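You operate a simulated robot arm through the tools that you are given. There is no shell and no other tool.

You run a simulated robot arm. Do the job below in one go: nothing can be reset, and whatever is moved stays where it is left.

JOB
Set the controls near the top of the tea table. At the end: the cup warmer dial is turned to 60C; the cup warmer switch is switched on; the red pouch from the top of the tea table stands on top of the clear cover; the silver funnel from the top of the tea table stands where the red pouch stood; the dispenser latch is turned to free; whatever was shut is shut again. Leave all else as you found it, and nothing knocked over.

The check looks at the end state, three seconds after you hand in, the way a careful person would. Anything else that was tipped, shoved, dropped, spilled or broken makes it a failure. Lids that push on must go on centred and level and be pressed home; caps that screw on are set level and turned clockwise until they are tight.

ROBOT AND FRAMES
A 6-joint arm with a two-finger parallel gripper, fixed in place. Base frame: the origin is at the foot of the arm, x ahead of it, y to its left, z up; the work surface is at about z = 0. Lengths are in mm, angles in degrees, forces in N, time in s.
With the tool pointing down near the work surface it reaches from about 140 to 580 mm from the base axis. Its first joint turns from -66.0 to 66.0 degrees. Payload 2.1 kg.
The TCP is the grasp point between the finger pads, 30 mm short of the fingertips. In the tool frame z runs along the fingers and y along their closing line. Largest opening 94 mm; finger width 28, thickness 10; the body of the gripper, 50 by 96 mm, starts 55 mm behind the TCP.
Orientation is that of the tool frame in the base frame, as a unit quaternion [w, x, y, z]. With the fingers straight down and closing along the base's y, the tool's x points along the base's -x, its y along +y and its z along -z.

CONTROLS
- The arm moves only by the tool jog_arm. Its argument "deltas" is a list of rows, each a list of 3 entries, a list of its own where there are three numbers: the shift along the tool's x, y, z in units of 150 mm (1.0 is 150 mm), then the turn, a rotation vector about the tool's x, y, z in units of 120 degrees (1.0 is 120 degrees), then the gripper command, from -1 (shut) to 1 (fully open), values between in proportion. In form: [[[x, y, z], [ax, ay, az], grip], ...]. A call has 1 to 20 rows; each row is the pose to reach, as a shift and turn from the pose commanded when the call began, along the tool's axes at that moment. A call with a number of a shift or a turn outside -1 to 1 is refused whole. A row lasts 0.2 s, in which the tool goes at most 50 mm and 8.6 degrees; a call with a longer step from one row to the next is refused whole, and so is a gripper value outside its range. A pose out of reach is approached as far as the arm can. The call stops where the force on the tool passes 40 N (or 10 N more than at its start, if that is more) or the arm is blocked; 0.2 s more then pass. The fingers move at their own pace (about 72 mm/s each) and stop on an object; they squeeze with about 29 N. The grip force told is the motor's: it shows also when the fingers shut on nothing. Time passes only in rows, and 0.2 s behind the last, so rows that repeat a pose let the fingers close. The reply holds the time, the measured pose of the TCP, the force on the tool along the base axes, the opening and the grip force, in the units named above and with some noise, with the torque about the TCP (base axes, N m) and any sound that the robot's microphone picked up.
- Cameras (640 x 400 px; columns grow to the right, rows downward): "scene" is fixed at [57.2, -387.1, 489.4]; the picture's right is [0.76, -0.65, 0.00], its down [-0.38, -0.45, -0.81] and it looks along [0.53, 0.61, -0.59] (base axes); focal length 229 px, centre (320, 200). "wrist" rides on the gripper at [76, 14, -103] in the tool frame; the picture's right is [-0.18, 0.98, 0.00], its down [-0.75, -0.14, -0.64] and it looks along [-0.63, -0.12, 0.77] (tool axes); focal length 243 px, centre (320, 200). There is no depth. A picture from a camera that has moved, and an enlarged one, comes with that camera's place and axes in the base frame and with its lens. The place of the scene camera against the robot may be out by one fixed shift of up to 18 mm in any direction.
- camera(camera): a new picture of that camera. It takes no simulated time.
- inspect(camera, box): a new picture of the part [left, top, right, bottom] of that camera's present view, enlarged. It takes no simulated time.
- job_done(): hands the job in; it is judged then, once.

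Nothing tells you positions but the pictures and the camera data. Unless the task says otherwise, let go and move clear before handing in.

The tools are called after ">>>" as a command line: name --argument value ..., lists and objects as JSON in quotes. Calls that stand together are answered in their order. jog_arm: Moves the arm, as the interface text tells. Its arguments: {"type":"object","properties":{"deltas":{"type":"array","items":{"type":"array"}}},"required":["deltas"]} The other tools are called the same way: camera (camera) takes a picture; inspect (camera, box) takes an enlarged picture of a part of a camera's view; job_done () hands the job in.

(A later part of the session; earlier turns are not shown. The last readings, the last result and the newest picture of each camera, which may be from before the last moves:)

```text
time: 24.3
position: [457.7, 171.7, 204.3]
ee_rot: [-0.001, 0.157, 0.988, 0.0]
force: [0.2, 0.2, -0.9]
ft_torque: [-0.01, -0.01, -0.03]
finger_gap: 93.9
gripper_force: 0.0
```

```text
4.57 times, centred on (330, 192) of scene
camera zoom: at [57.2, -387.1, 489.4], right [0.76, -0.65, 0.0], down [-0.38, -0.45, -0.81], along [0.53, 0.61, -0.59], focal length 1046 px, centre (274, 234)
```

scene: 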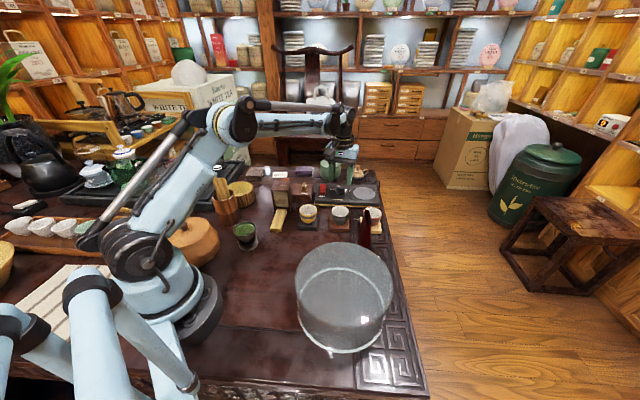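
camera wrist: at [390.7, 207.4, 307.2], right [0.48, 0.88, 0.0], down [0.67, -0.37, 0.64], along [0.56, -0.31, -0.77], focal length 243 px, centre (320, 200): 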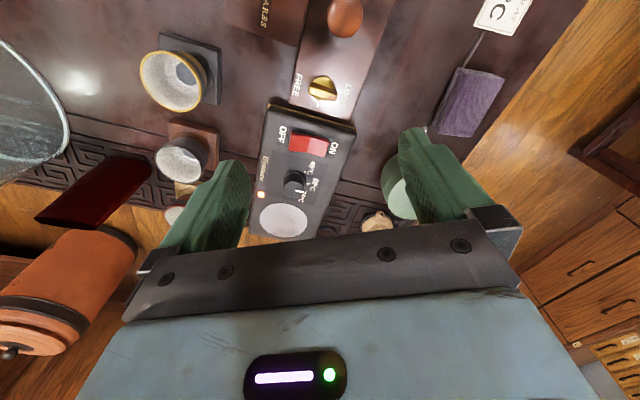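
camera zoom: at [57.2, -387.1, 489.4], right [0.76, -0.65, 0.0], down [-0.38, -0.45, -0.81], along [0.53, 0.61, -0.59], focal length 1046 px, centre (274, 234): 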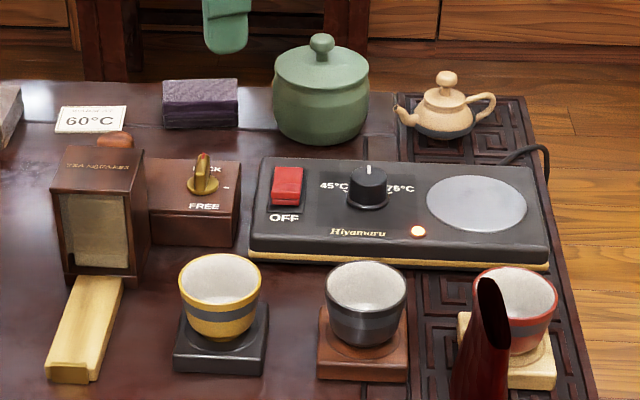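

The lamp stays lit and the dial still reads 60°C. Now a close look at the latch.

>>> inspect --camera "wrist" --box '[280, 50, 370, 130]'

>>> inspect --camera "wrist" --box '[210, 0, 410, 125]'

>>> inspect --camera "scene" --box '[268, 172, 318, 212]'

```text
5.00 times, centred on (325, 90) of wrist
camera zoom: at [390.7, 207.4, 307.2], right [0.48, 0.88, 0.0], down [0.67, -0.37, 0.64], along [0.56, -0.31, -0.77], focal length 1213 px, centre (295, 750)
```

zoom: 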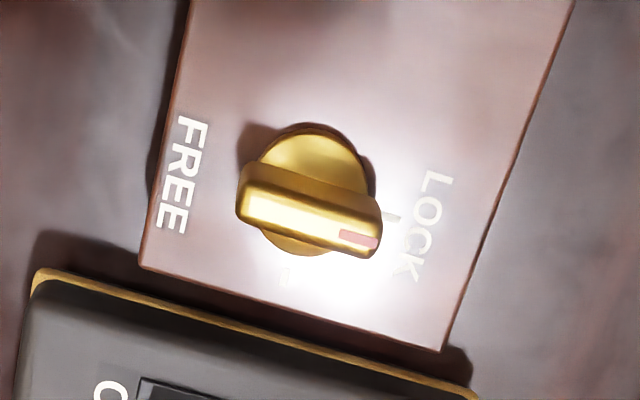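

```text
3.20 times, centred on (310, 62) of wrist
camera zoom: at [390.7, 207.4, 307.2], right [0.48, 0.88, 0.0], down [0.67, -0.37, 0.64], along [0.56, -0.31, -0.77], focal length 776 px, centre (352, 640)
```

zoom: 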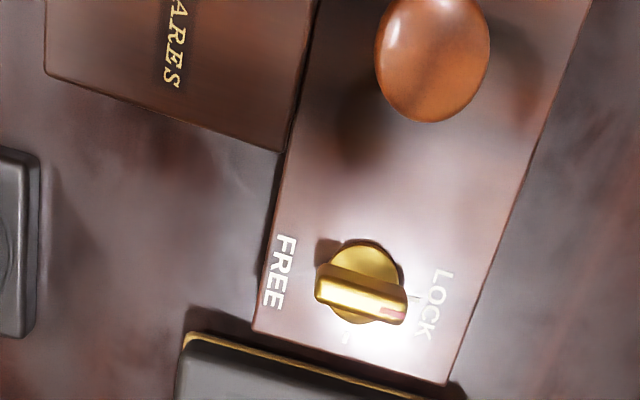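

```text
10.00 times, centred on (293, 192) of scene
camera zoom: at [57.2, -387.1, 489.4], right [0.76, -0.65, 0.0], down [-0.38, -0.45, -0.81], along [0.53, 0.61, -0.59], focal length 2287 px, centre (590, 280)
```

zoom: 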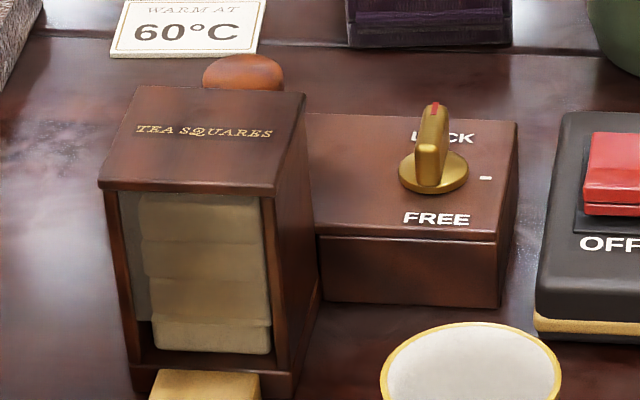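

The latch bar is about 28 × 8 mm at (457, 175), pointing at LOCK; FREE lies on the opposite side, past a middle tick. I'll turn the gripper so the fingers straddle the bar and come lower to check.

>>> jog_arm --deltas '[[[0.0107, 0.0175, 0.05], [0, 0, -0.0651], 0], [[0.0107, 0.0175, 0.1], [0, 0, -0.1302], -0.149], [[0.0107, 0.0175, 0.15], [0, 0, -0.1953], -0.149], [[0.0107, 0.0175, 0.2], [0, 0, -0.2604], -0.149], [[0.0107, 0.0175, 0.3], [0, 0, -0.3255], -0.149], [[0.0107, 0.0175, 0.4], [0, 0, -0.3906], -0.149], [[0.0107, 0.0175, 0.5], [0, 0, -0.4557], -0.149], [[0.0107, 0.0175, 0.55], [0, 0, -0.521], -0.149], [[0.0107, 0.0175, 0.55], [0, 0, -0.521], -0.149]]'

>>> camera --camera "wrist"

>>> inspect --camera "wrist" --box '[240, 60, 400, 220]'

>>> inspect --camera "scene" --box '[250, 140, 350, 220]'

```text
time: 26.3
position: [458.4, 173.1, 122.7]
ee_rot: [0.001, -0.379, 0.926, 0.0]
force: [-0.3, -0.1, -0.4]
ft_torque: [0.03, -0.01, -0.01]
finger_gap: 40.0
gripper_force: 0.0
```

```text
taken
camera wrist: at [394.0, 129.9, 224.5], right [-0.56, 0.83, 0.0], down [0.64, 0.43, 0.64], along [0.53, 0.36, -0.77], focal length 243 px, centre (320, 200)
```

wrist: 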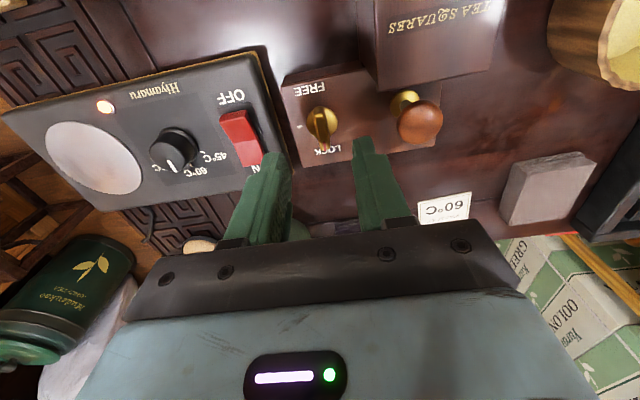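

```text
2.50 times, centred on (320, 140) of wrist
camera zoom: at [394.0, 129.9, 224.5], right [-0.56, 0.83, 0.0], down [0.64, 0.43, 0.64], along [0.53, 0.36, -0.77], focal length 606 px, centre (320, 350)
```

zoom: 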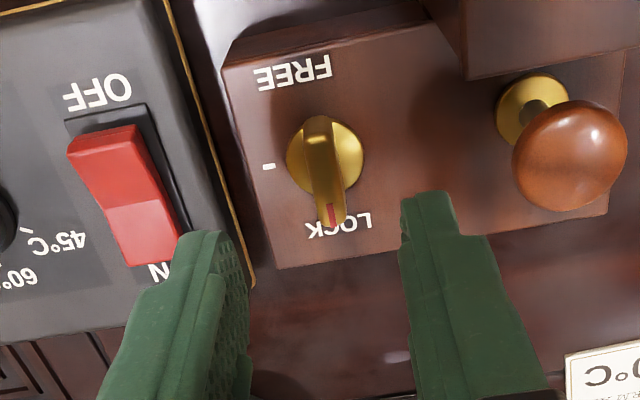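

```text
5.00 times, centred on (300, 180) of scene
camera zoom: at [57.2, -387.1, 489.4], right [0.76, -0.65, 0.0], down [-0.38, -0.45, -0.81], along [0.53, 0.61, -0.59], focal length 1144 px, centre (420, 300)
```

zoom: 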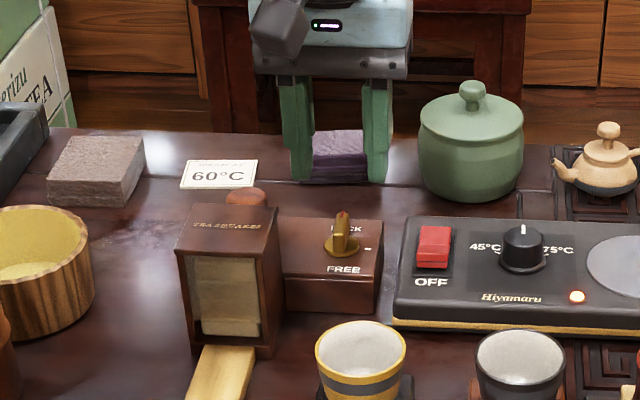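

The axis seems to be at (456, 174), plate top z≈35 and bar top z≈50. I'll centre, lower until the tips straddle the bar above its disc, and close.

>>> jog_arm --deltas '[[[0.005, 0.014, 0.1], [0, 0, 0], -0.149], [[0.005, 0.014, 0.2], [0, 0, 0], -0.3], [[0.005, 0.014, 0.26], [0, 0, 0], -0.4], [[0.005, 0.014, 0.3], [0, 0, 0], -0.5], [[0.005, 0.014, 0.325], [0, 0, 0], -0.5], [[0.005, 0.014, 0.325], [0, 0, 0], -0.5]]'

>>> inspect --camera "wrist" --box '[240, 90, 400, 250]'

>>> inspect --camera "scene" --box '[268, 172, 318, 212]'

```text
time: 27.7
position: [455.7, 174.3, 72.9]
ee_rot: [0.001, -0.377, 0.926, 0.0]
force: [-0.2, 0.1, 0.0]
ft_torque: [-0.03, -0.03, 0.01]
finger_gap: 23.4
gripper_force: 0.1
```

```text
2.50 times, centred on (320, 170) of wrist
camera zoom: at [392.2, 131.1, 175.6], right [-0.56, 0.83, 0.0], down [0.64, 0.43, 0.64], along [0.53, 0.36, -0.77], focal length 606 px, centre (320, 275)
```

zoom: 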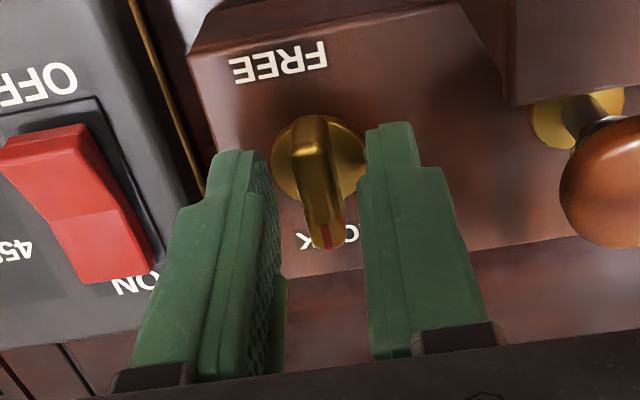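

```text
10.00 times, centred on (293, 192) of scene
camera zoom: at [57.2, -387.1, 489.4], right [0.76, -0.65, 0.0], down [-0.38, -0.45, -0.81], along [0.53, 0.61, -0.59], focal length 2287 px, centre (590, 280)
```

zoom: 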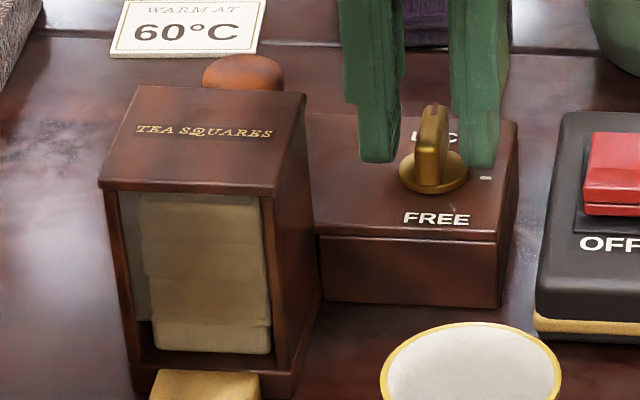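

The bar is centred between the tips. I'll close on it.

>>> jog_arm --deltas '[[[0, 0, 0], [0, 0, 0], -0.7], [[0, 0, 0], [0, 0, 0], -0.85], [[0, 0, 0], [0, 0, 0], -0.95], [[0, 0, 0], [0, 0, 0], -0.95]]'

```text
time: 28.7
position: [457.3, 174.7, 74.6]
ee_rot: [0.001, -0.377, 0.926, 0.0]
force: [3.2, -2.0, -2.8]
ft_torque: [-0.08, 0.01, -0.01]
finger_gap: 8.8
gripper_force: 42.6
```

Gripped at 8.8 mm. I'll turn clockwise, 45° first, watching the load.

>>> jog_arm --deltas '[[[0, 0, 0], [0, 0, 0.05], -0.95], [[0, 0, 0], [0, 0, 0.1], -0.95], [[0, 0, 0], [0, 0, 0.15], -0.95], [[0, 0, 0], [0, 0, 0.2], -0.95], [[0, 0, 0], [0, 0, 0.25], -0.95], [[0, 0, 0], [0, 0, 0.3], -0.95], [[0, 0, 0], [0, 0, 0.35], -0.95], [[0, 0, 0], [0, 0, 0.375], -0.95]]'

>>> inspect --camera "scene" --box '[268, 172, 318, 212]'

```text
time: 30.5
position: [457.4, 174.7, 74.2]
ee_rot: [0.001, 0.007, 1.0, 0.001]
force: [5.6, 7.9, 5.8]
ft_torque: [0.11, -0.35, 0.0]
finger_gap: 8.7
gripper_force: 42.8
```

```text
10.00 times, centred on (293, 192) of scene
camera zoom: at [57.2, -387.1, 489.4], right [0.76, -0.65, 0.0], down [-0.38, -0.45, -0.81], along [0.53, 0.61, -0.59], focal length 2287 px, centre (590, 280)
```

zoom: 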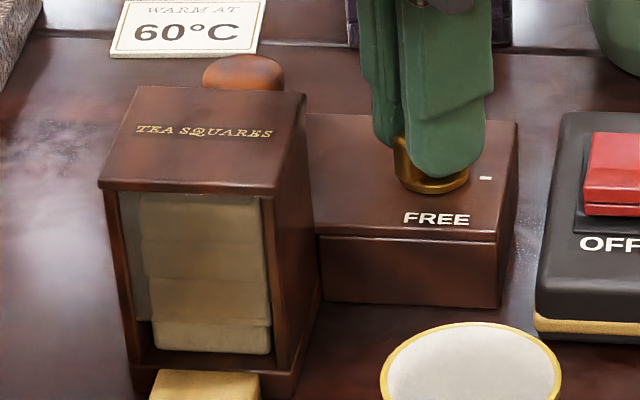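

It turns freely. I'll go on another 45°.

>>> jog_arm --deltas '[[[0, 0, 0], [0, 0, 0.05], -0.95], [[0, 0, 0], [0, 0, 0.1], -0.95], [[0, 0, 0], [0, 0, 0.15], -0.95], [[0, 0, 0], [0, 0, 0.2], -0.95], [[0, 0, 0], [0, 0, 0.25], -0.95], [[0, 0, 0], [0, 0, 0.3], -0.95], [[0, 0, 0], [0, 0, 0.35], -0.95], [[0, 0, 0], [0, 0, 0.375], -0.95]]'

>>> inspect --camera "scene" --box '[268, 172, 318, 212]'

>>> inspect --camera "wrist" --box '[240, 90, 400, 250]'

```text
time: 32.3
position: [455.5, 175.1, 72.1]
ee_rot: [0.001, 0.387, 0.922, 0.002]
force: [10.8, 19.8, -2.2]
ft_torque: [0.09, -0.29, 0.55]
finger_gap: 8.9
gripper_force: 42.7
```

```text
10.00 times, centred on (293, 192) of scene
camera zoom: at [57.2, -387.1, 489.4], right [0.76, -0.65, 0.0], down [-0.38, -0.45, -0.81], along [0.53, 0.61, -0.59], focal length 2287 px, centre (590, 280)
```

zoom: 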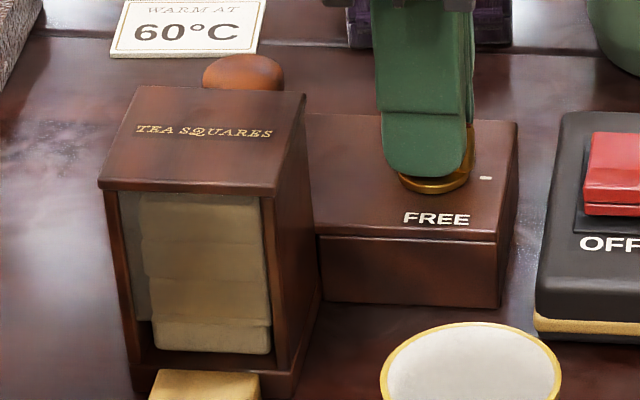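

```text
2.50 times, centred on (320, 170) of wrist
camera zoom: at [413.4, 239.2, 175.9], right [0.83, 0.56, 0.0], down [0.42, -0.64, 0.64], along [0.36, -0.53, -0.77], focal length 606 px, centre (320, 275)
```

zoom: 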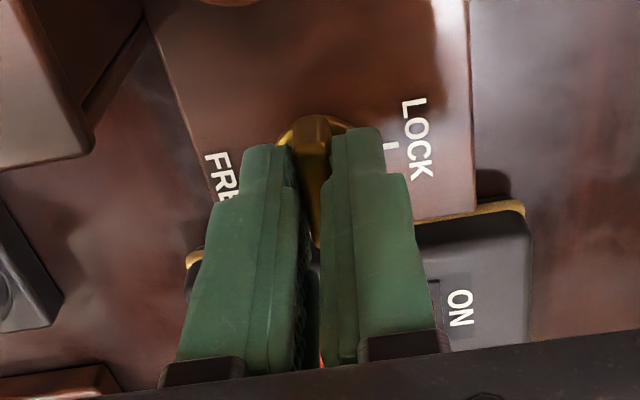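

There's now a 0.55 N·m twist at 90°, which suggests a stop or detent at the middle tick. I'll probe gently a few degrees more.

>>> jog_arm --deltas '[[[0, 0, 0], [0, 0, 0.017], -0.95], [[0, 0, 0], [0, 0, 0.034], -0.95], [[0, 0, 0], [0, 0, 0.034], -0.95]]'

```text
time: 33.1
position: [455.8, 175.6, 72.6]
ee_rot: [0.001, 0.42, 0.907, 0.003]
force: [9.6, 22.9, -12.3]
ft_torque: [-0.15, -0.09, 1.27]
finger_gap: 9.8
gripper_force: 44.2
```

It's a hard stop at the middle tick. To be sure the travel is LOCK↔tick, I'll turn back to LOCK and probe gently the other way.

>>> jog_arm --deltas '[[[0, 0, 0], [0, 0, -0.06], -0.95], [[0, 0, 0], [0, 0, -0.12], -0.95], [[0, 0, 0], [0, 0, -0.18], -0.95], [[0, 0, 0], [0, 0, -0.24], -0.95], [[0, 0, 0], [0, 0, -0.3], -0.95], [[0, 0, 0], [0, 0, -0.36], -0.95], [[0, 0, 0], [0, 0, -0.42], -0.95], [[0, 0, 0], [0, 0, -0.48], -0.95], [[0, 0, 0], [0, 0, -0.54], -0.95], [[0, 0, 0], [0, 0, -0.6], -0.95], [[0, 0, 0], [0, 0, -0.66], -0.95], [[0, 0, 0], [0, 0, -0.72], -0.95], [[0, 0, 0], [0, 0, -0.76], -0.95], [[0, 0, 0], [0, 0, -0.76], -0.95]]'

```text
time: 36.1
position: [455.6, 175.1, 72.7]
ee_rot: [0.002, -0.355, 0.935, 0.0]
force: [13.9, 13.6, -13.6]
ft_torque: [-0.26, 0.41, 0.03]
finger_gap: 8.9
gripper_force: 42.7
```

>>> jog_arm --deltas '[[[0, 0, 0], [0, 0, -0.025], -0.95], [[0, 0, 0], [0, 0, -0.025], -0.95]]'

>>> jog_arm --deltas '[[[0, 0, 0], [0, 0, -0.02], -0.95], [[0, 0, 0], [0, 0, -0.04], -0.95], [[0, 0, 0], [0, 0, -0.04], -0.95]]'

```text
time: 36.7
position: [456.8, 174.2, 73.3]
ee_rot: [0.002, -0.379, 0.925, 0.0]
force: [13.3, 10.1, -3.9]
ft_torque: [-0.24, 0.21, -0.02]
finger_gap: 8.8
gripper_force: 43.0
```

```text
time: 37.5
position: [456.5, 174.1, 73.0]
ee_rot: [0.002, -0.417, 0.909, 0.001]
force: [7.9, 6.6, 0.5]
ft_torque: [0.61, -0.65, -1.32]
finger_gap: 9.8
gripper_force: 43.8
```

LOCK is a hard stop too, so the travel is LOCK to the 90° tick, and the tick is FREE. I'll turn it fully clockwise to that stop again.

>>> jog_arm --deltas '[[[0, 0, 0], [0, 0, 0.06], -0.95], [[0, 0, 0], [0, 0, 0.12], -0.95], [[0, 0, 0], [0, 0, 0.18], -0.95], [[0, 0, 0], [0, 0, 0.24], -0.95], [[0, 0, 0], [0, 0, 0.3], -0.95], [[0, 0, 0], [0, 0, 0.36], -0.95], [[0, 0, 0], [0, 0, 0.42], -0.95], [[0, 0, 0], [0, 0, 0.48], -0.95], [[0, 0, 0], [0, 0, 0.54], -0.95], [[0, 0, 0], [0, 0, 0.6], -0.95], [[0, 0, 0], [0, 0, 0.66], -0.95], [[0, 0, 0], [0, 0, 0.72], -0.95], [[0, 0, 0], [0, 0, 0.785], -0.95], [[0, 0, 0], [0, 0, 0.785], -0.95]]'

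```text
time: 40.5
position: [456.6, 175.9, 71.9]
ee_rot: [0.0, 0.381, 0.924, 0.001]
force: [1.6, 24.6, -2.0]
ft_torque: [-0.45, -0.77, 0.0]
finger_gap: 8.9
gripper_force: 42.5
```

>>> jog_arm --deltas '[[[0.0075, 0.0095, 0], [0, 0, 0.012], -0.95], [[0.0075, 0.0095, 0], [0, 0, 0.012], -0.95], [[0.0075, 0.0095, 0], [0, 0, 0.012], -0.95]]'

```text
time: 41.3
position: [456.6, 177.1, 73.7]
ee_rot: [0.0, 0.394, 0.919, 0.0]
force: [2.8, 7.4, -11.5]
ft_torque: [1.05, 0.87, 1.07]
finger_gap: 8.7
gripper_force: 42.9
```

The latch is at its stop with little side load. I'll open, lift clear and check it.

>>> jog_arm --deltas '[[[0, 0, 0], [0, 0, 0], -0.75], [[0, 0, 0], [0, 0, 0], -0.6], [[0, 0, 0], [0, 0, 0], -0.4], [[0, 0, -0.2], [0, 0, 0], -0.3], [[0, 0, -0.5], [0, 0, 0], -0.1], [[0, 0, -0.8], [0, 0, 0], 0.3], [[0, 0, -0.95], [0, 0, 0], 1], [[0, 0, -0.95], [0, 0, 0], 1]]'

>>> camera --camera "wrist"

>>> inspect --camera "scene" --box '[268, 172, 318, 212]'

>>> inspect --camera "wrist" --box '[260, 30, 380, 130]'

```text
time: 43.1
position: [456.0, 175.6, 217.0]
ee_rot: [0.0, 0.394, 0.919, 0.0]
force: [0.5, -0.1, -0.5]
ft_torque: [0.02, -0.03, 0.02]
finger_gap: 94.0
gripper_force: 0.0
```

```text
taken
camera wrist: at [413.8, 240.0, 319.6], right [0.84, 0.54, 0.0], down [0.42, -0.64, 0.64], along [0.35, -0.54, -0.77], focal length 243 px, centre (320, 200)
```

wrist: 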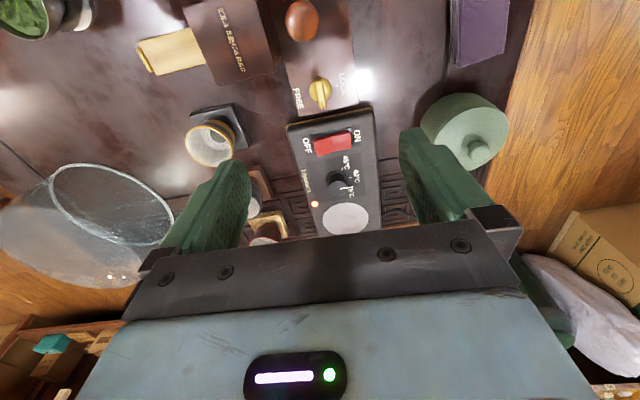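

```text
10.00 times, centred on (293, 192) of scene
camera zoom: at [57.2, -387.1, 489.4], right [0.76, -0.65, 0.0], down [-0.38, -0.45, -0.81], along [0.53, 0.61, -0.59], focal length 2287 px, centre (590, 280)
```

zoom: 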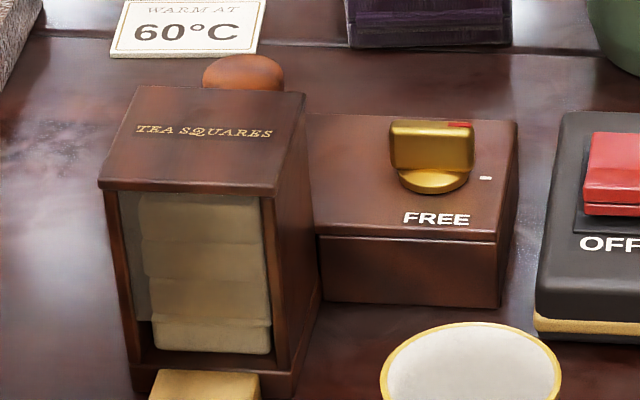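

```text
4.00 times, centred on (320, 80) of wrist
camera zoom: at [413.8, 240.0, 319.6], right [0.84, 0.54, 0.0], down [0.42, -0.64, 0.64], along [0.35, -0.54, -0.77], focal length 970 px, centre (320, 680)
```

zoom: 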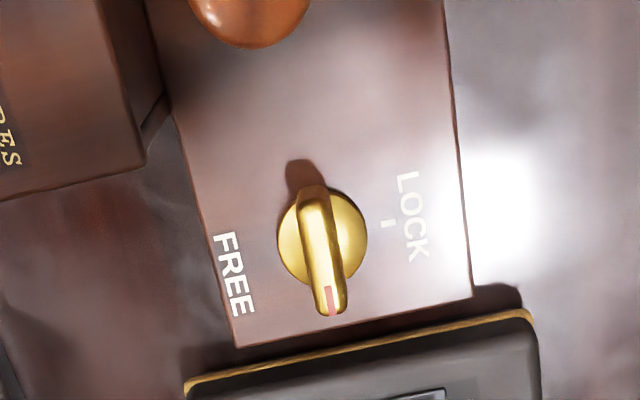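

The latch's red mark now points at the tick at its end stop. Next is the pouch; I'll raise up and swing toward it and the clear cover, turning the gripper as I go.

>>> jog_arm --deltas '[[[0, 0, -0.2], [0, 0, -0.06], 1], [[-0.13, -0.153, -0.4], [0, 0, -0.12], 1], [[-0.26, -0.307, -0.5], [0, 0, -0.18], 1], [[-0.39, -0.46, -0.5], [0, 0, -0.24], 1], [[-0.52, -0.614, -0.5], [0, 0, -0.3], 1], [[-0.65, -0.767, -0.5], [0, 0, -0.36], 1], [[-0.65, -0.767, -0.5], [0, 0, -0.387], 1]]'

>>> camera --camera "wrist"

```text
time: 44.7
position: [439.2, 25.4, 289.5]
ee_rot: [0.0, -0.002, 1.0, 0.001]
force: [0.7, -0.3, 0.6]
ft_torque: [0.03, -0.01, -0.02]
finger_gap: 94.1
gripper_force: 0.1
```

```text
taken
camera wrist: at [363.7, 39.3, 393.2], right [0.18, 0.98, 0.0], down [0.75, -0.14, 0.64], along [0.63, -0.12, -0.77], focal length 243 px, centre (320, 200)
```

wrist: 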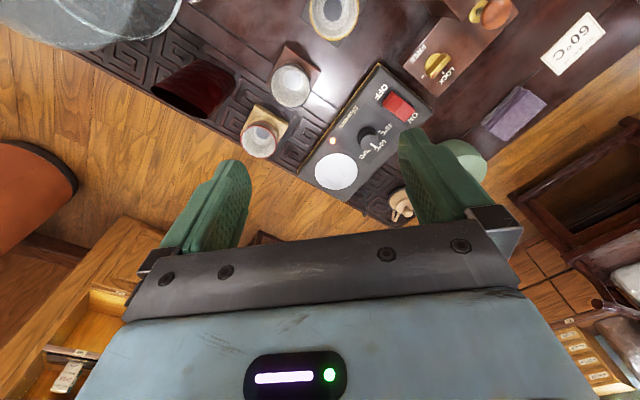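

>>> jog_arm --deltas '[[[0.03, -0.25, 0], [0, 0, 0], 1], [[0.06, -0.5, 0], [0, 0, 0], 1], [[0.1, -0.75, 0], [0, 0, 0], 1], [[0.107, -0.98, 0], [0, 0, 0], 1], [[0.107, -0.98, 0], [0, 0, 0], 1]]'

>>> camera --camera "wrist"

>>> inspect --camera "wrist" --box '[230, 0, 430, 180]'

>>> inspect --camera "scene" --box '[290, 190, 410, 270]'

```text
time: 45.9
position: [423.8, -120.3, 290.8]
ee_rot: [0.001, -0.001, 1.0, 0.001]
force: [1.0, -0.5, 0.4]
ft_torque: [0.01, -0.05, 0.0]
finger_gap: 94.1
gripper_force: 0.2
```

```text
taken
camera wrist: at [348.3, -106.8, 393.3], right [0.18, 0.98, 0.0], down [0.75, -0.14, 0.64], along [0.63, -0.12, -0.77], focal length 243 px, centre (320, 200)
```

wrist: 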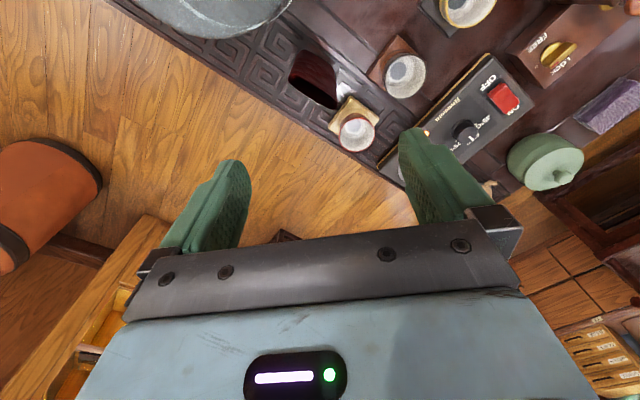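

```text
2.22 times, centred on (330, 90) of wrist
camera zoom: at [348.3, -106.8, 393.3], right [0.18, 0.98, 0.0], down [0.75, -0.14, 0.64], along [0.63, -0.12, -0.77], focal length 539 px, centre (298, 444)
```

zoom: 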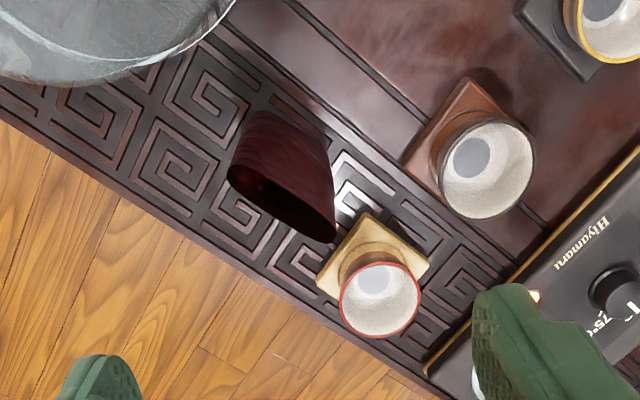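

```text
5.00 times, centred on (350, 230) of scene
camera zoom: at [57.2, -387.1, 489.4], right [0.76, -0.65, 0.0], down [-0.38, -0.45, -0.81], along [0.53, 0.61, -0.59], focal length 1144 px, centre (170, 50)
```

zoom: 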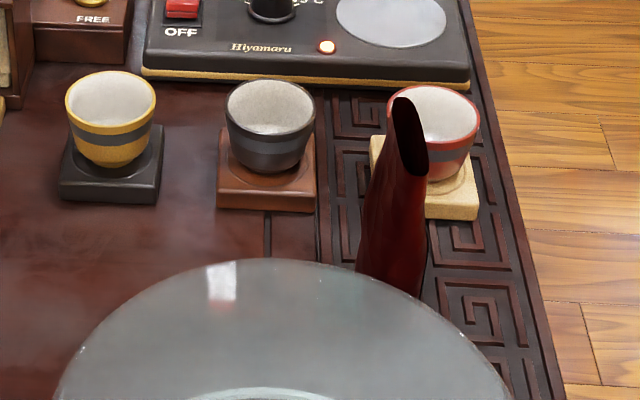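

The pouch is a bag about 60 mm wide and 120 mm high, rim centre near (425, −128), wide side pointing along about 43–45°. Before picking it up I'll look at the cover to fix its centre and top height.

>>> jog_arm --deltas '[[[0.25, -0.16, 0], [0, 0, 0], 1], [[0.5, -0.32, 0], [0, 0, 0], 1], [[0.75, -0.48, 0], [0, 0, 0], 1], [[1.0, -0.63, 0], [0, 0, 0], 1], [[1.0, -0.63, 0], [0, 0, 0], 1]]'

>>> camera --camera "wrist"

```text
time: 47.1
position: [274.3, -215.4, 289.7]
ee_rot: [0.0, 0.0, 1.0, 0.001]
force: [-0.3, -0.6, 0.3]
ft_torque: [0.0, 0.01, 0.0]
finger_gap: 93.9
gripper_force: 0.0
```

```text
taken
camera wrist: at [197.9, -202.2, 392.6], right [0.18, 0.98, 0.0], down [0.75, -0.14, 0.64], along [0.63, -0.12, -0.77], focal length 243 px, centre (320, 200)
```

wrist: 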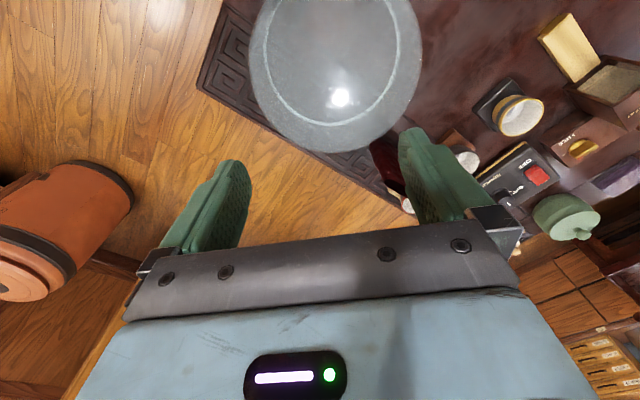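

>>> inspect --camera "wrist" --box '[220, 0, 450, 170]'

>>> inspect --camera "scene" --box '[270, 220, 430, 360]'

```text
2.35 times, centred on (335, 85) of wrist
camera zoom: at [197.9, -202.2, 392.6], right [0.18, 0.98, 0.0], down [0.75, -0.14, 0.64], along [0.63, -0.12, -0.77], focal length 571 px, centre (285, 471)
```

zoom: 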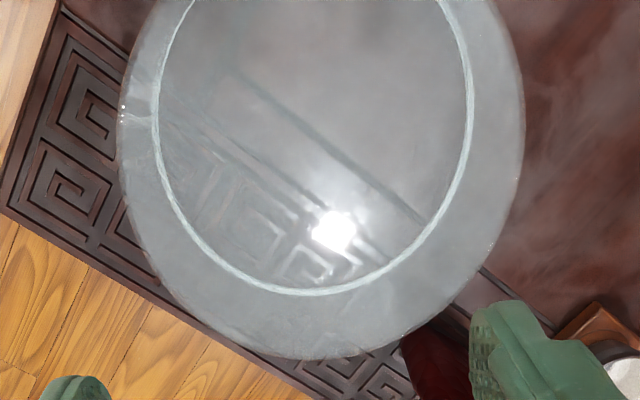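

```text
2.86 times, centred on (350, 290) of scene
camera zoom: at [57.2, -387.1, 489.4], right [0.76, -0.65, 0.0], down [-0.38, -0.45, -0.81], along [0.53, 0.61, -0.59], focal length 654 px, centre (234, -57)
```

zoom: 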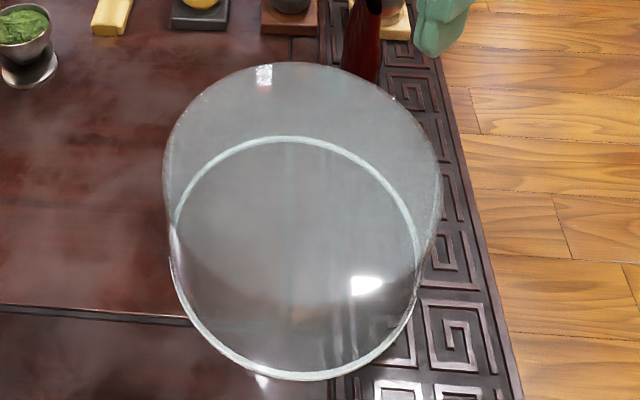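

The cover's centre fits at about (268, −199), radius 94, flat top at z≈95. Now I'll go to the pouch with the fingers turned to close across its thin side.

>>> jog_arm --deltas '[[[-0.167, 0.0975, 0], [0, 0, -0.064], 1], [[-0.333, 0.195, 0], [0, 0, -0.128], 1], [[-0.5, 0.2925, 0], [0, 0, -0.192], 1], [[-0.667, 0.39, 0], [0, 0, -0.256], 1], [[-0.833, 0.4875, 0.1], [0, 0, -0.32], 1], [[-1.0, 0.585, 0.2], [0, 0, -0.38], 1], [[-1.0, 0.585, 0.3], [0, 0, -0.38], 1], [[-1.0, 0.585, 0.3], [0, 0, -0.38], 1]]'

>>> camera --camera "wrist"

>>> inspect --camera "wrist" --box '[220, 30, 420, 190]'

>>> camera --camera "scene"

```text
time: 48.9
position: [424.6, -126.3, 245.3]
ee_rot: [0.0, -0.388, 0.922, 0.0]
force: [-0.5, -0.4, 1.2]
ft_torque: [0.02, 0.01, 0.02]
finger_gap: 94.1
gripper_force: 0.1
```

```text
taken
camera wrist: at [361.5, -171.9, 348.3], right [-0.58, 0.82, 0.0], down [0.63, 0.44, 0.64], along [0.53, 0.37, -0.77], focal length 243 px, centre (320, 200)
```

wrist: 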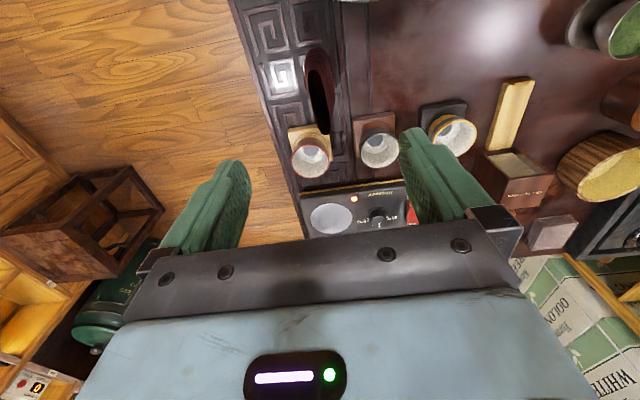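

```text
2.50 times, centred on (320, 110) of wrist
camera zoom: at [361.5, -171.9, 348.3], right [-0.58, 0.82, 0.0], down [0.63, 0.44, 0.64], along [0.53, 0.37, -0.77], focal length 606 px, centre (320, 425)
```

zoom: 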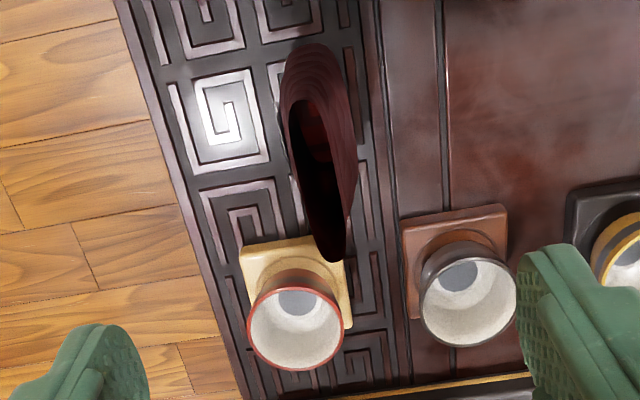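

```text
taken
```

scene: 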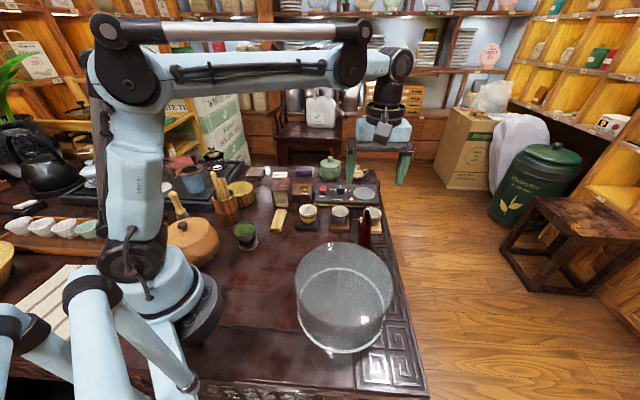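

The rim runs from about (403, −151) to (443, −106), so the pouch centre is (423, −129) and I need a touch more rotation. I'll descend with the fingers straddling its thin side.

>>> jog_arm --deltas '[[[0.019, -0.0035, 0.15], [0, 0, -0.0217], 0.5], [[0.019, -0.0035, 0.4], [0, 0, -0.0217], 0.5], [[0.019, -0.0035, 0.65], [0, 0, -0.0217], 0.5], [[0.019, -0.0035, 0.85], [0, 0, -0.0217], 0.5], [[0.019, -0.0035, 0.85], [0, 0, -0.0217], 0.5]]'

>>> camera --camera "wrist"

>>> inspect --camera "scene" --box '[310, 160, 430, 260]'

```text
time: 50.1
position: [422.9, -130.8, 117.4]
ee_rot: [0.001, -0.409, 0.912, -0.001]
force: [0.2, -0.8, 0.5]
ft_torque: [-0.02, 0.02, -0.02]
finger_gap: 70.4
gripper_force: 0.0
```

```text
taken
camera wrist: at [361.4, -178.0, 220.8], right [-0.61, 0.79, 0.0], down [0.61, 0.47, 0.64], along [0.51, 0.39, -0.77], focal length 243 px, centre (320, 200)
```

wrist: 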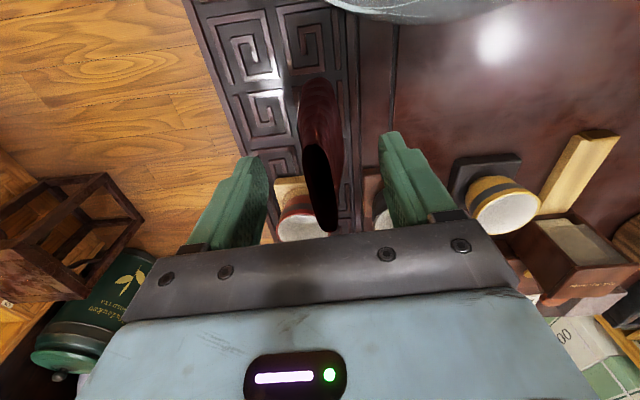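

```text
4.00 times, centred on (370, 210) of scene
camera zoom: at [57.2, -387.1, 489.4], right [0.76, -0.65, 0.0], down [-0.38, -0.45, -0.81], along [0.53, 0.61, -0.59], focal length 915 px, centre (120, 160)
```

zoom: 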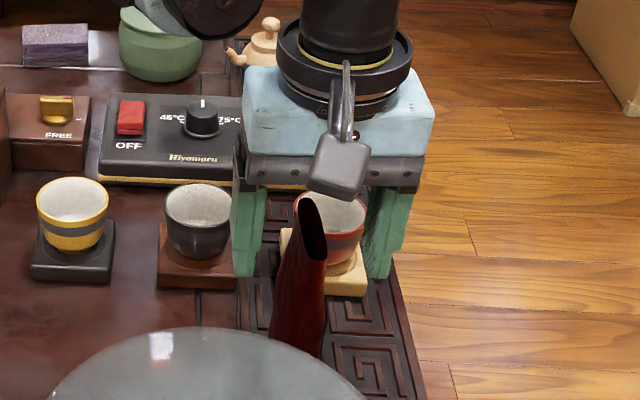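

The rim sits between the fingers with a few millimetres' offset. I'll shift slightly, lower to z≈80 and close slowly.

>>> jog_arm --deltas '[[[-0.02, 0.01, 0.12], [0, 0, 0], 0.5], [[-0.02, 0.01, 0.24], [0, 0, 0], 0.5], [[-0.02, 0.01, 0.245], [0, 0, 0], 0.5], [[-0.02, 0.01, 0.245], [0, 0, 0], 0.2], [[-0.02, 0.01, 0.245], [0, 0, 0], 0.0], [[-0.02, 0.01, 0.245], [0, 0, 0], 0.0]]'

>>> camera --camera "wrist"

>>> inspect --camera "scene" --box '[310, 180, 430, 270]'

```text
time: 51.5
position: [425.0, -127.0, 81.6]
ee_rot: [0.002, -0.408, 0.913, 0.0]
force: [0.4, -0.4, -0.4]
ft_torque: [0.0, -0.01, -0.01]
finger_gap: 46.7
gripper_force: 0.1
```

```text
taken
camera wrist: at [362.5, -174.4, 183.9], right [-0.61, 0.79, 0.0], down [0.61, 0.47, 0.64], along [0.51, 0.39, -0.77], focal length 243 px, centre (320, 200)
```

wrist: 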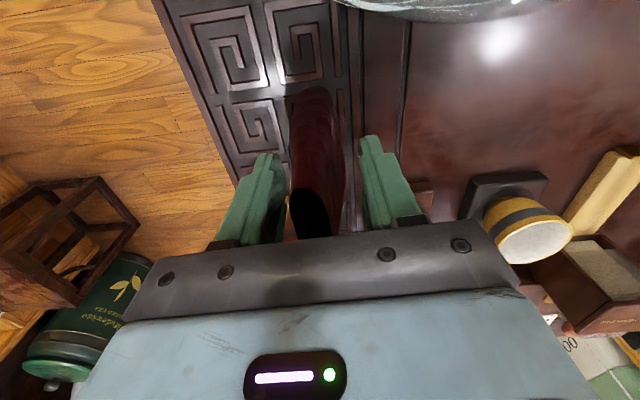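

```text
4.44 times, centred on (370, 225) of scene
camera zoom: at [57.2, -387.1, 489.4], right [0.76, -0.65, 0.0], down [-0.38, -0.45, -0.81], along [0.53, 0.61, -0.59], focal length 1016 px, centre (98, 89)
```

zoom: 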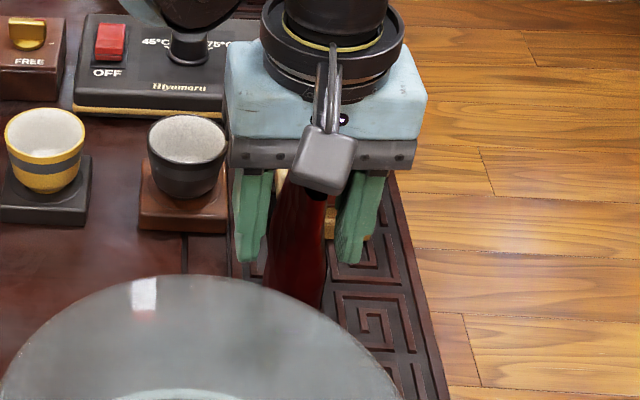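

The pouch is a little nearer the left finger, so I'll shift 2.5 mm that way and close slowly.

>>> jog_arm --deltas '[[[0, -0.015, 0], [0, 0, 0], 0.0], [[0, -0.015, 0], [0, 0, 0], -0.1], [[0, -0.015, 0], [0, 0, 0], -0.2], [[0, -0.015, 0], [0, 0, 0], -0.3], [[0, -0.015, 0], [0, 0, 0], -0.4], [[0, -0.015, 0], [0, 0, 0], -0.5], [[0, -0.015, 0], [0, 0, 0], -0.6], [[0, -0.015, 0], [0, 0, 0], -0.7], [[0, -0.015, 0], [0, 0, 0], -0.7]]'

>>> camera --camera "wrist"

>>> inspect --camera "scene" --box '[310, 180, 430, 270]'

```text
time: 53.5
position: [425.0, -127.4, 80.6]
ee_rot: [0.001, -0.409, 0.913, 0.001]
force: [0.0, -0.2, 0.2]
ft_torque: [-0.01, 0.0, 0.01]
finger_gap: 27.8
gripper_force: 28.9
```

```text
taken
camera wrist: at [364.4, -176.0, 184.0], right [-0.61, 0.79, 0.0], down [0.61, 0.47, 0.64], along [0.51, 0.39, -0.77], focal length 243 px, centre (320, 200)
```

wrist: 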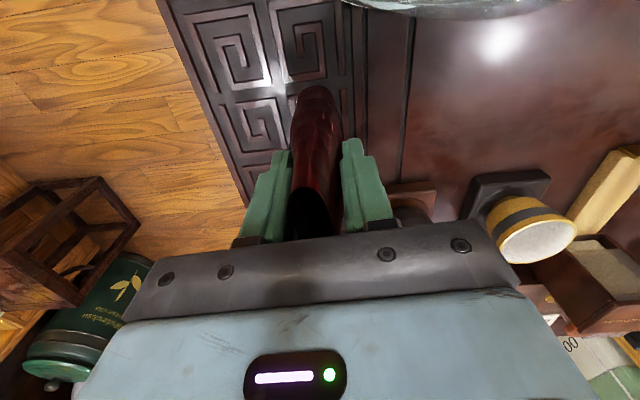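

```text
4.44 times, centred on (370, 225) of scene
camera zoom: at [57.2, -387.1, 489.4], right [0.76, -0.65, 0.0], down [-0.38, -0.45, -0.81], along [0.53, 0.61, -0.59], focal length 1016 px, centre (98, 89)
```

zoom: 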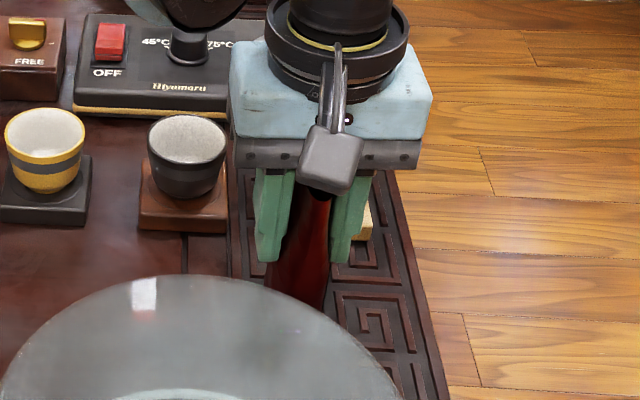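

Gripped at 28 mm with no side load. I'll lift slowly and check that it hangs straight.

>>> jog_arm --deltas '[[[0, 0, -0.03], [0, 0, 0], -0.9], [[0, 0, -0.1], [0, 0, 0], -0.9], [[0, 0, -0.2], [0, 0, 0], -0.9], [[0, 0, -0.35], [0, 0, 0], -0.9], [[0, 0, -0.5], [0, 0, 0], -0.9], [[0, 0, -0.65], [0, 0, 0], -0.9], [[0, 0, -0.8], [0, 0, 0], -0.9], [[0, 0, -0.9], [0, 0, 0], -0.9], [[0, 0, -0.95], [0, 0, 0], -0.9], [[0, 0, -0.95], [0, 0, 0], -0.9]]'

>>> camera --camera "scene"

>>> inspect --camera "scene" --box '[310, 130, 430, 250]'

>>> camera --camera "wrist"

```text
time: 55.7
position: [425.3, -127.8, 223.5]
ee_rot: [0.001, -0.409, 0.913, 0.001]
force: [-0.2, -0.9, -1.0]
ft_torque: [0.0, -0.01, 0.01]
finger_gap: 28.1
gripper_force: 29.2
```

```text
taken
```

scene: 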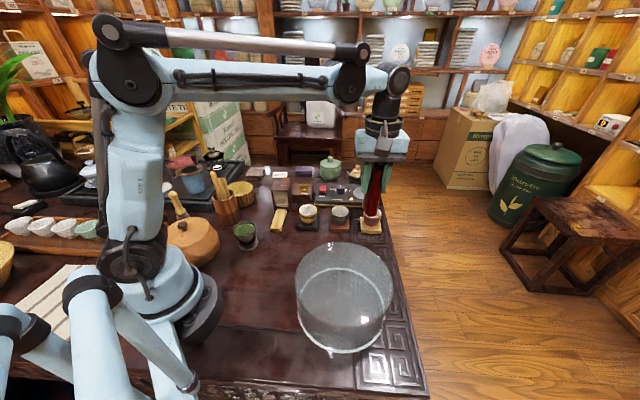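

```text
3.33 times, centred on (370, 190) of scene
camera zoom: at [57.2, -387.1, 489.4], right [0.76, -0.65, 0.0], down [-0.38, -0.45, -0.81], along [0.53, 0.61, -0.59], focal length 762 px, centre (153, 233)
```

zoom: 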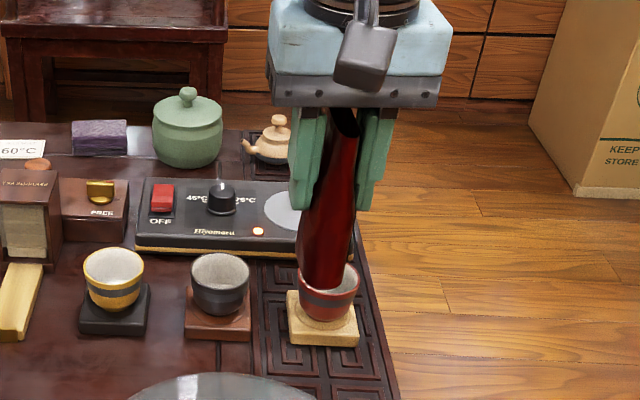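

```text
taken
camera wrist: at [363.8, -175.3, 326.6], right [-0.61, 0.79, 0.0], down [0.61, 0.47, 0.64], along [0.51, 0.39, -0.77], focal length 243 px, centre (320, 200)
```

wrist: 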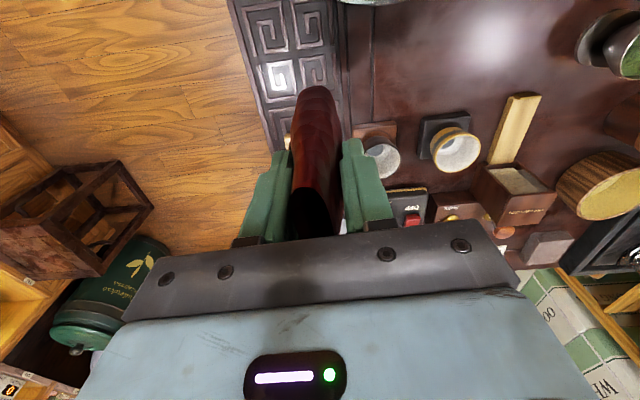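

The pouch hangs straight and is light. I'll carry it over the cover's centre at (268, −199).

>>> jog_arm --deltas '[[[0.15, 0.08, 0], [0, 0, 0], -0.9], [[0.3, 0.16, 0], [0, 0, 0], -0.9], [[0.45, 0.24, 0], [0, 0, 0], -0.9], [[0.6, 0.32, 0], [0, 0, 0], -0.9], [[0.75, 0.4, 0], [0, 0, 0], -0.9], [[0.9, 0.46, 0], [0, 0, 0], -0.9], [[0.98, 0.469, 0], [0, 0, 0], -0.9], [[0.98, 0.469, 0], [0, 0, 0], -0.9]]'

>>> camera --camera "scene"

>>> camera --camera "wrist"

```text
time: 57.5
position: [275.3, -191.5, 223.2]
ee_rot: [0.001, -0.409, 0.913, 0.001]
force: [0.0, 0.0, -0.5]
ft_torque: [0.03, -0.01, 0.01]
finger_gap: 28.1
gripper_force: 29.4
```

```text
taken
```

scene: 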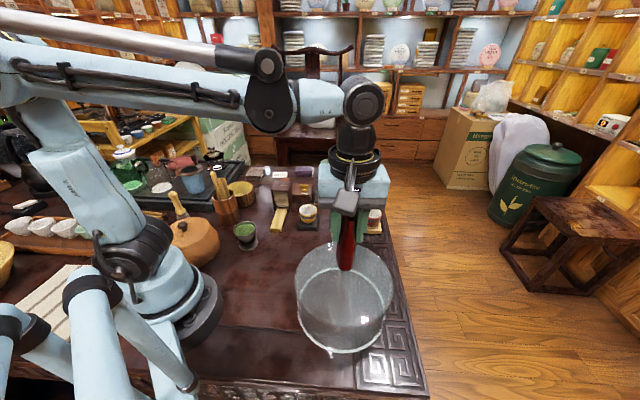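

```text
taken
camera wrist: at [213.8, -239.1, 325.9], right [-0.61, 0.79, 0.0], down [0.61, 0.47, 0.64], along [0.51, 0.39, -0.77], focal length 243 px, centre (320, 200)
```

wrist: 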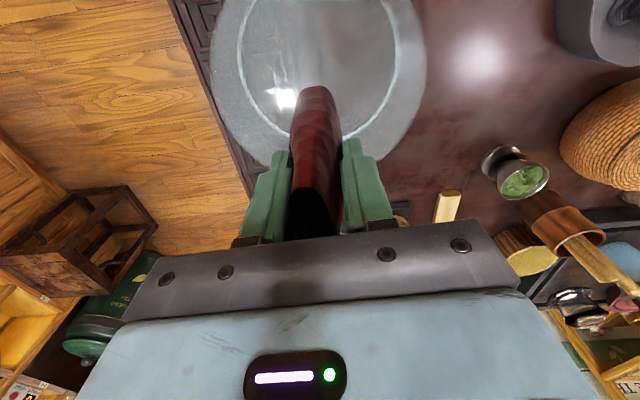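

The fit from this view gives the cover centre at (267, −199.5). I'll centre the pouch there and lower to just above the top.

>>> jog_arm --deltas '[[[0.04, 0.003, 0], [0, 0, 0], -0.9], [[0.072, 0.0055, 0.05], [0, 0, 0], -0.9], [[0.072, 0.0055, 0.12], [0, 0, 0], -0.9], [[0.072, 0.0055, 0.2], [0, 0, 0], -0.9], [[0.072, 0.0055, 0.25], [0, 0, 0], -0.9], [[0.072, 0.0055, 0.27], [0, 0, 0], -0.9], [[0.072, 0.0055, 0.27], [0, 0, 0], -0.9]]'

>>> inspect --camera "scene" --box '[280, 180, 420, 360]'

>>> camera --camera "wrist"

```text
time: 59.1
position: [266.9, -198.9, 183.1]
ee_rot: [0.002, -0.409, 0.913, 0.0]
force: [0.4, 0.6, -0.2]
ft_torque: [0.03, 0.0, 0.01]
finger_gap: 28.3
gripper_force: 28.8
```

```text
2.22 times, centred on (350, 270) of scene
camera zoom: at [57.2, -387.1, 489.4], right [0.76, -0.65, 0.0], down [-0.38, -0.45, -0.81], along [0.53, 0.61, -0.59], focal length 508 px, centre (253, 44)
```

zoom: 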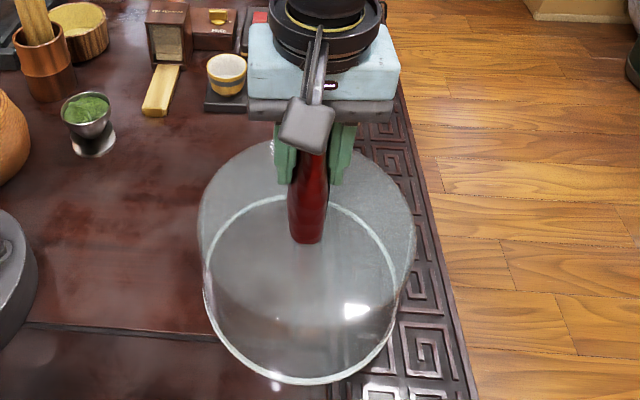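

```text
taken
camera wrist: at [206.0, -246.4, 285.3], right [-0.61, 0.79, 0.0], down [0.61, 0.47, 0.64], along [0.51, 0.39, -0.77], focal length 243 px, centre (320, 200)
```

wrist: 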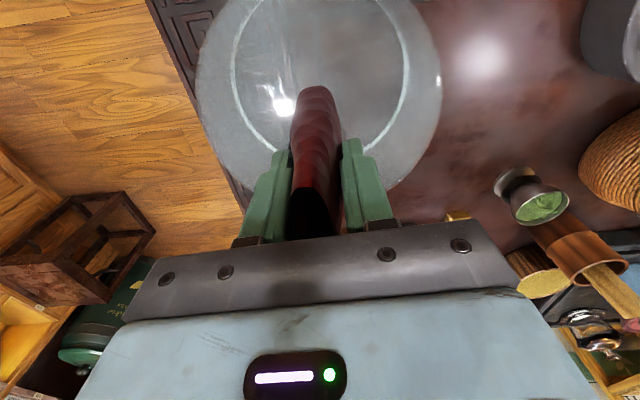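

The pouch is centred over the cover, about 7 mm above it. I'll lower in small steps and watch the force.

>>> jog_arm --deltas '[[[0, 0, 0.01], [0, 0, 0], -0.9], [[0, 0, 0.02], [0, 0, 0], -0.9], [[0, 0, 0.028], [0, 0, 0], -0.9], [[0, 0, 0.034], [0, 0, 0], -0.9], [[0, 0, 0.034], [0, 0, 0], -0.9]]'

```text
time: 60.3
position: [267.2, -198.7, 177.4]
ee_rot: [0.0, -0.409, 0.912, 0.001]
force: [0.5, 1.3, 22.6]
ft_torque: [0.02, 0.06, -0.01]
finger_gap: 27.9
gripper_force: 29.3
```

Contact at z≈177 with 23 N. I'll ease back up to near zero load before letting go.

>>> jog_arm --deltas '[[[0, 0, -0.007], [0, 0, 0], -0.9], [[0, 0, -0.007], [0, 0, 0], -0.9]]'

```text
time: 60.9
position: [266.6, -198.9, 178.6]
ee_rot: [0.0, -0.409, 0.913, 0.001]
force: [-0.3, -0.5, 1.2]
ft_torque: [0.0, 0.0, -0.01]
finger_gap: 28.0
gripper_force: 29.0
```

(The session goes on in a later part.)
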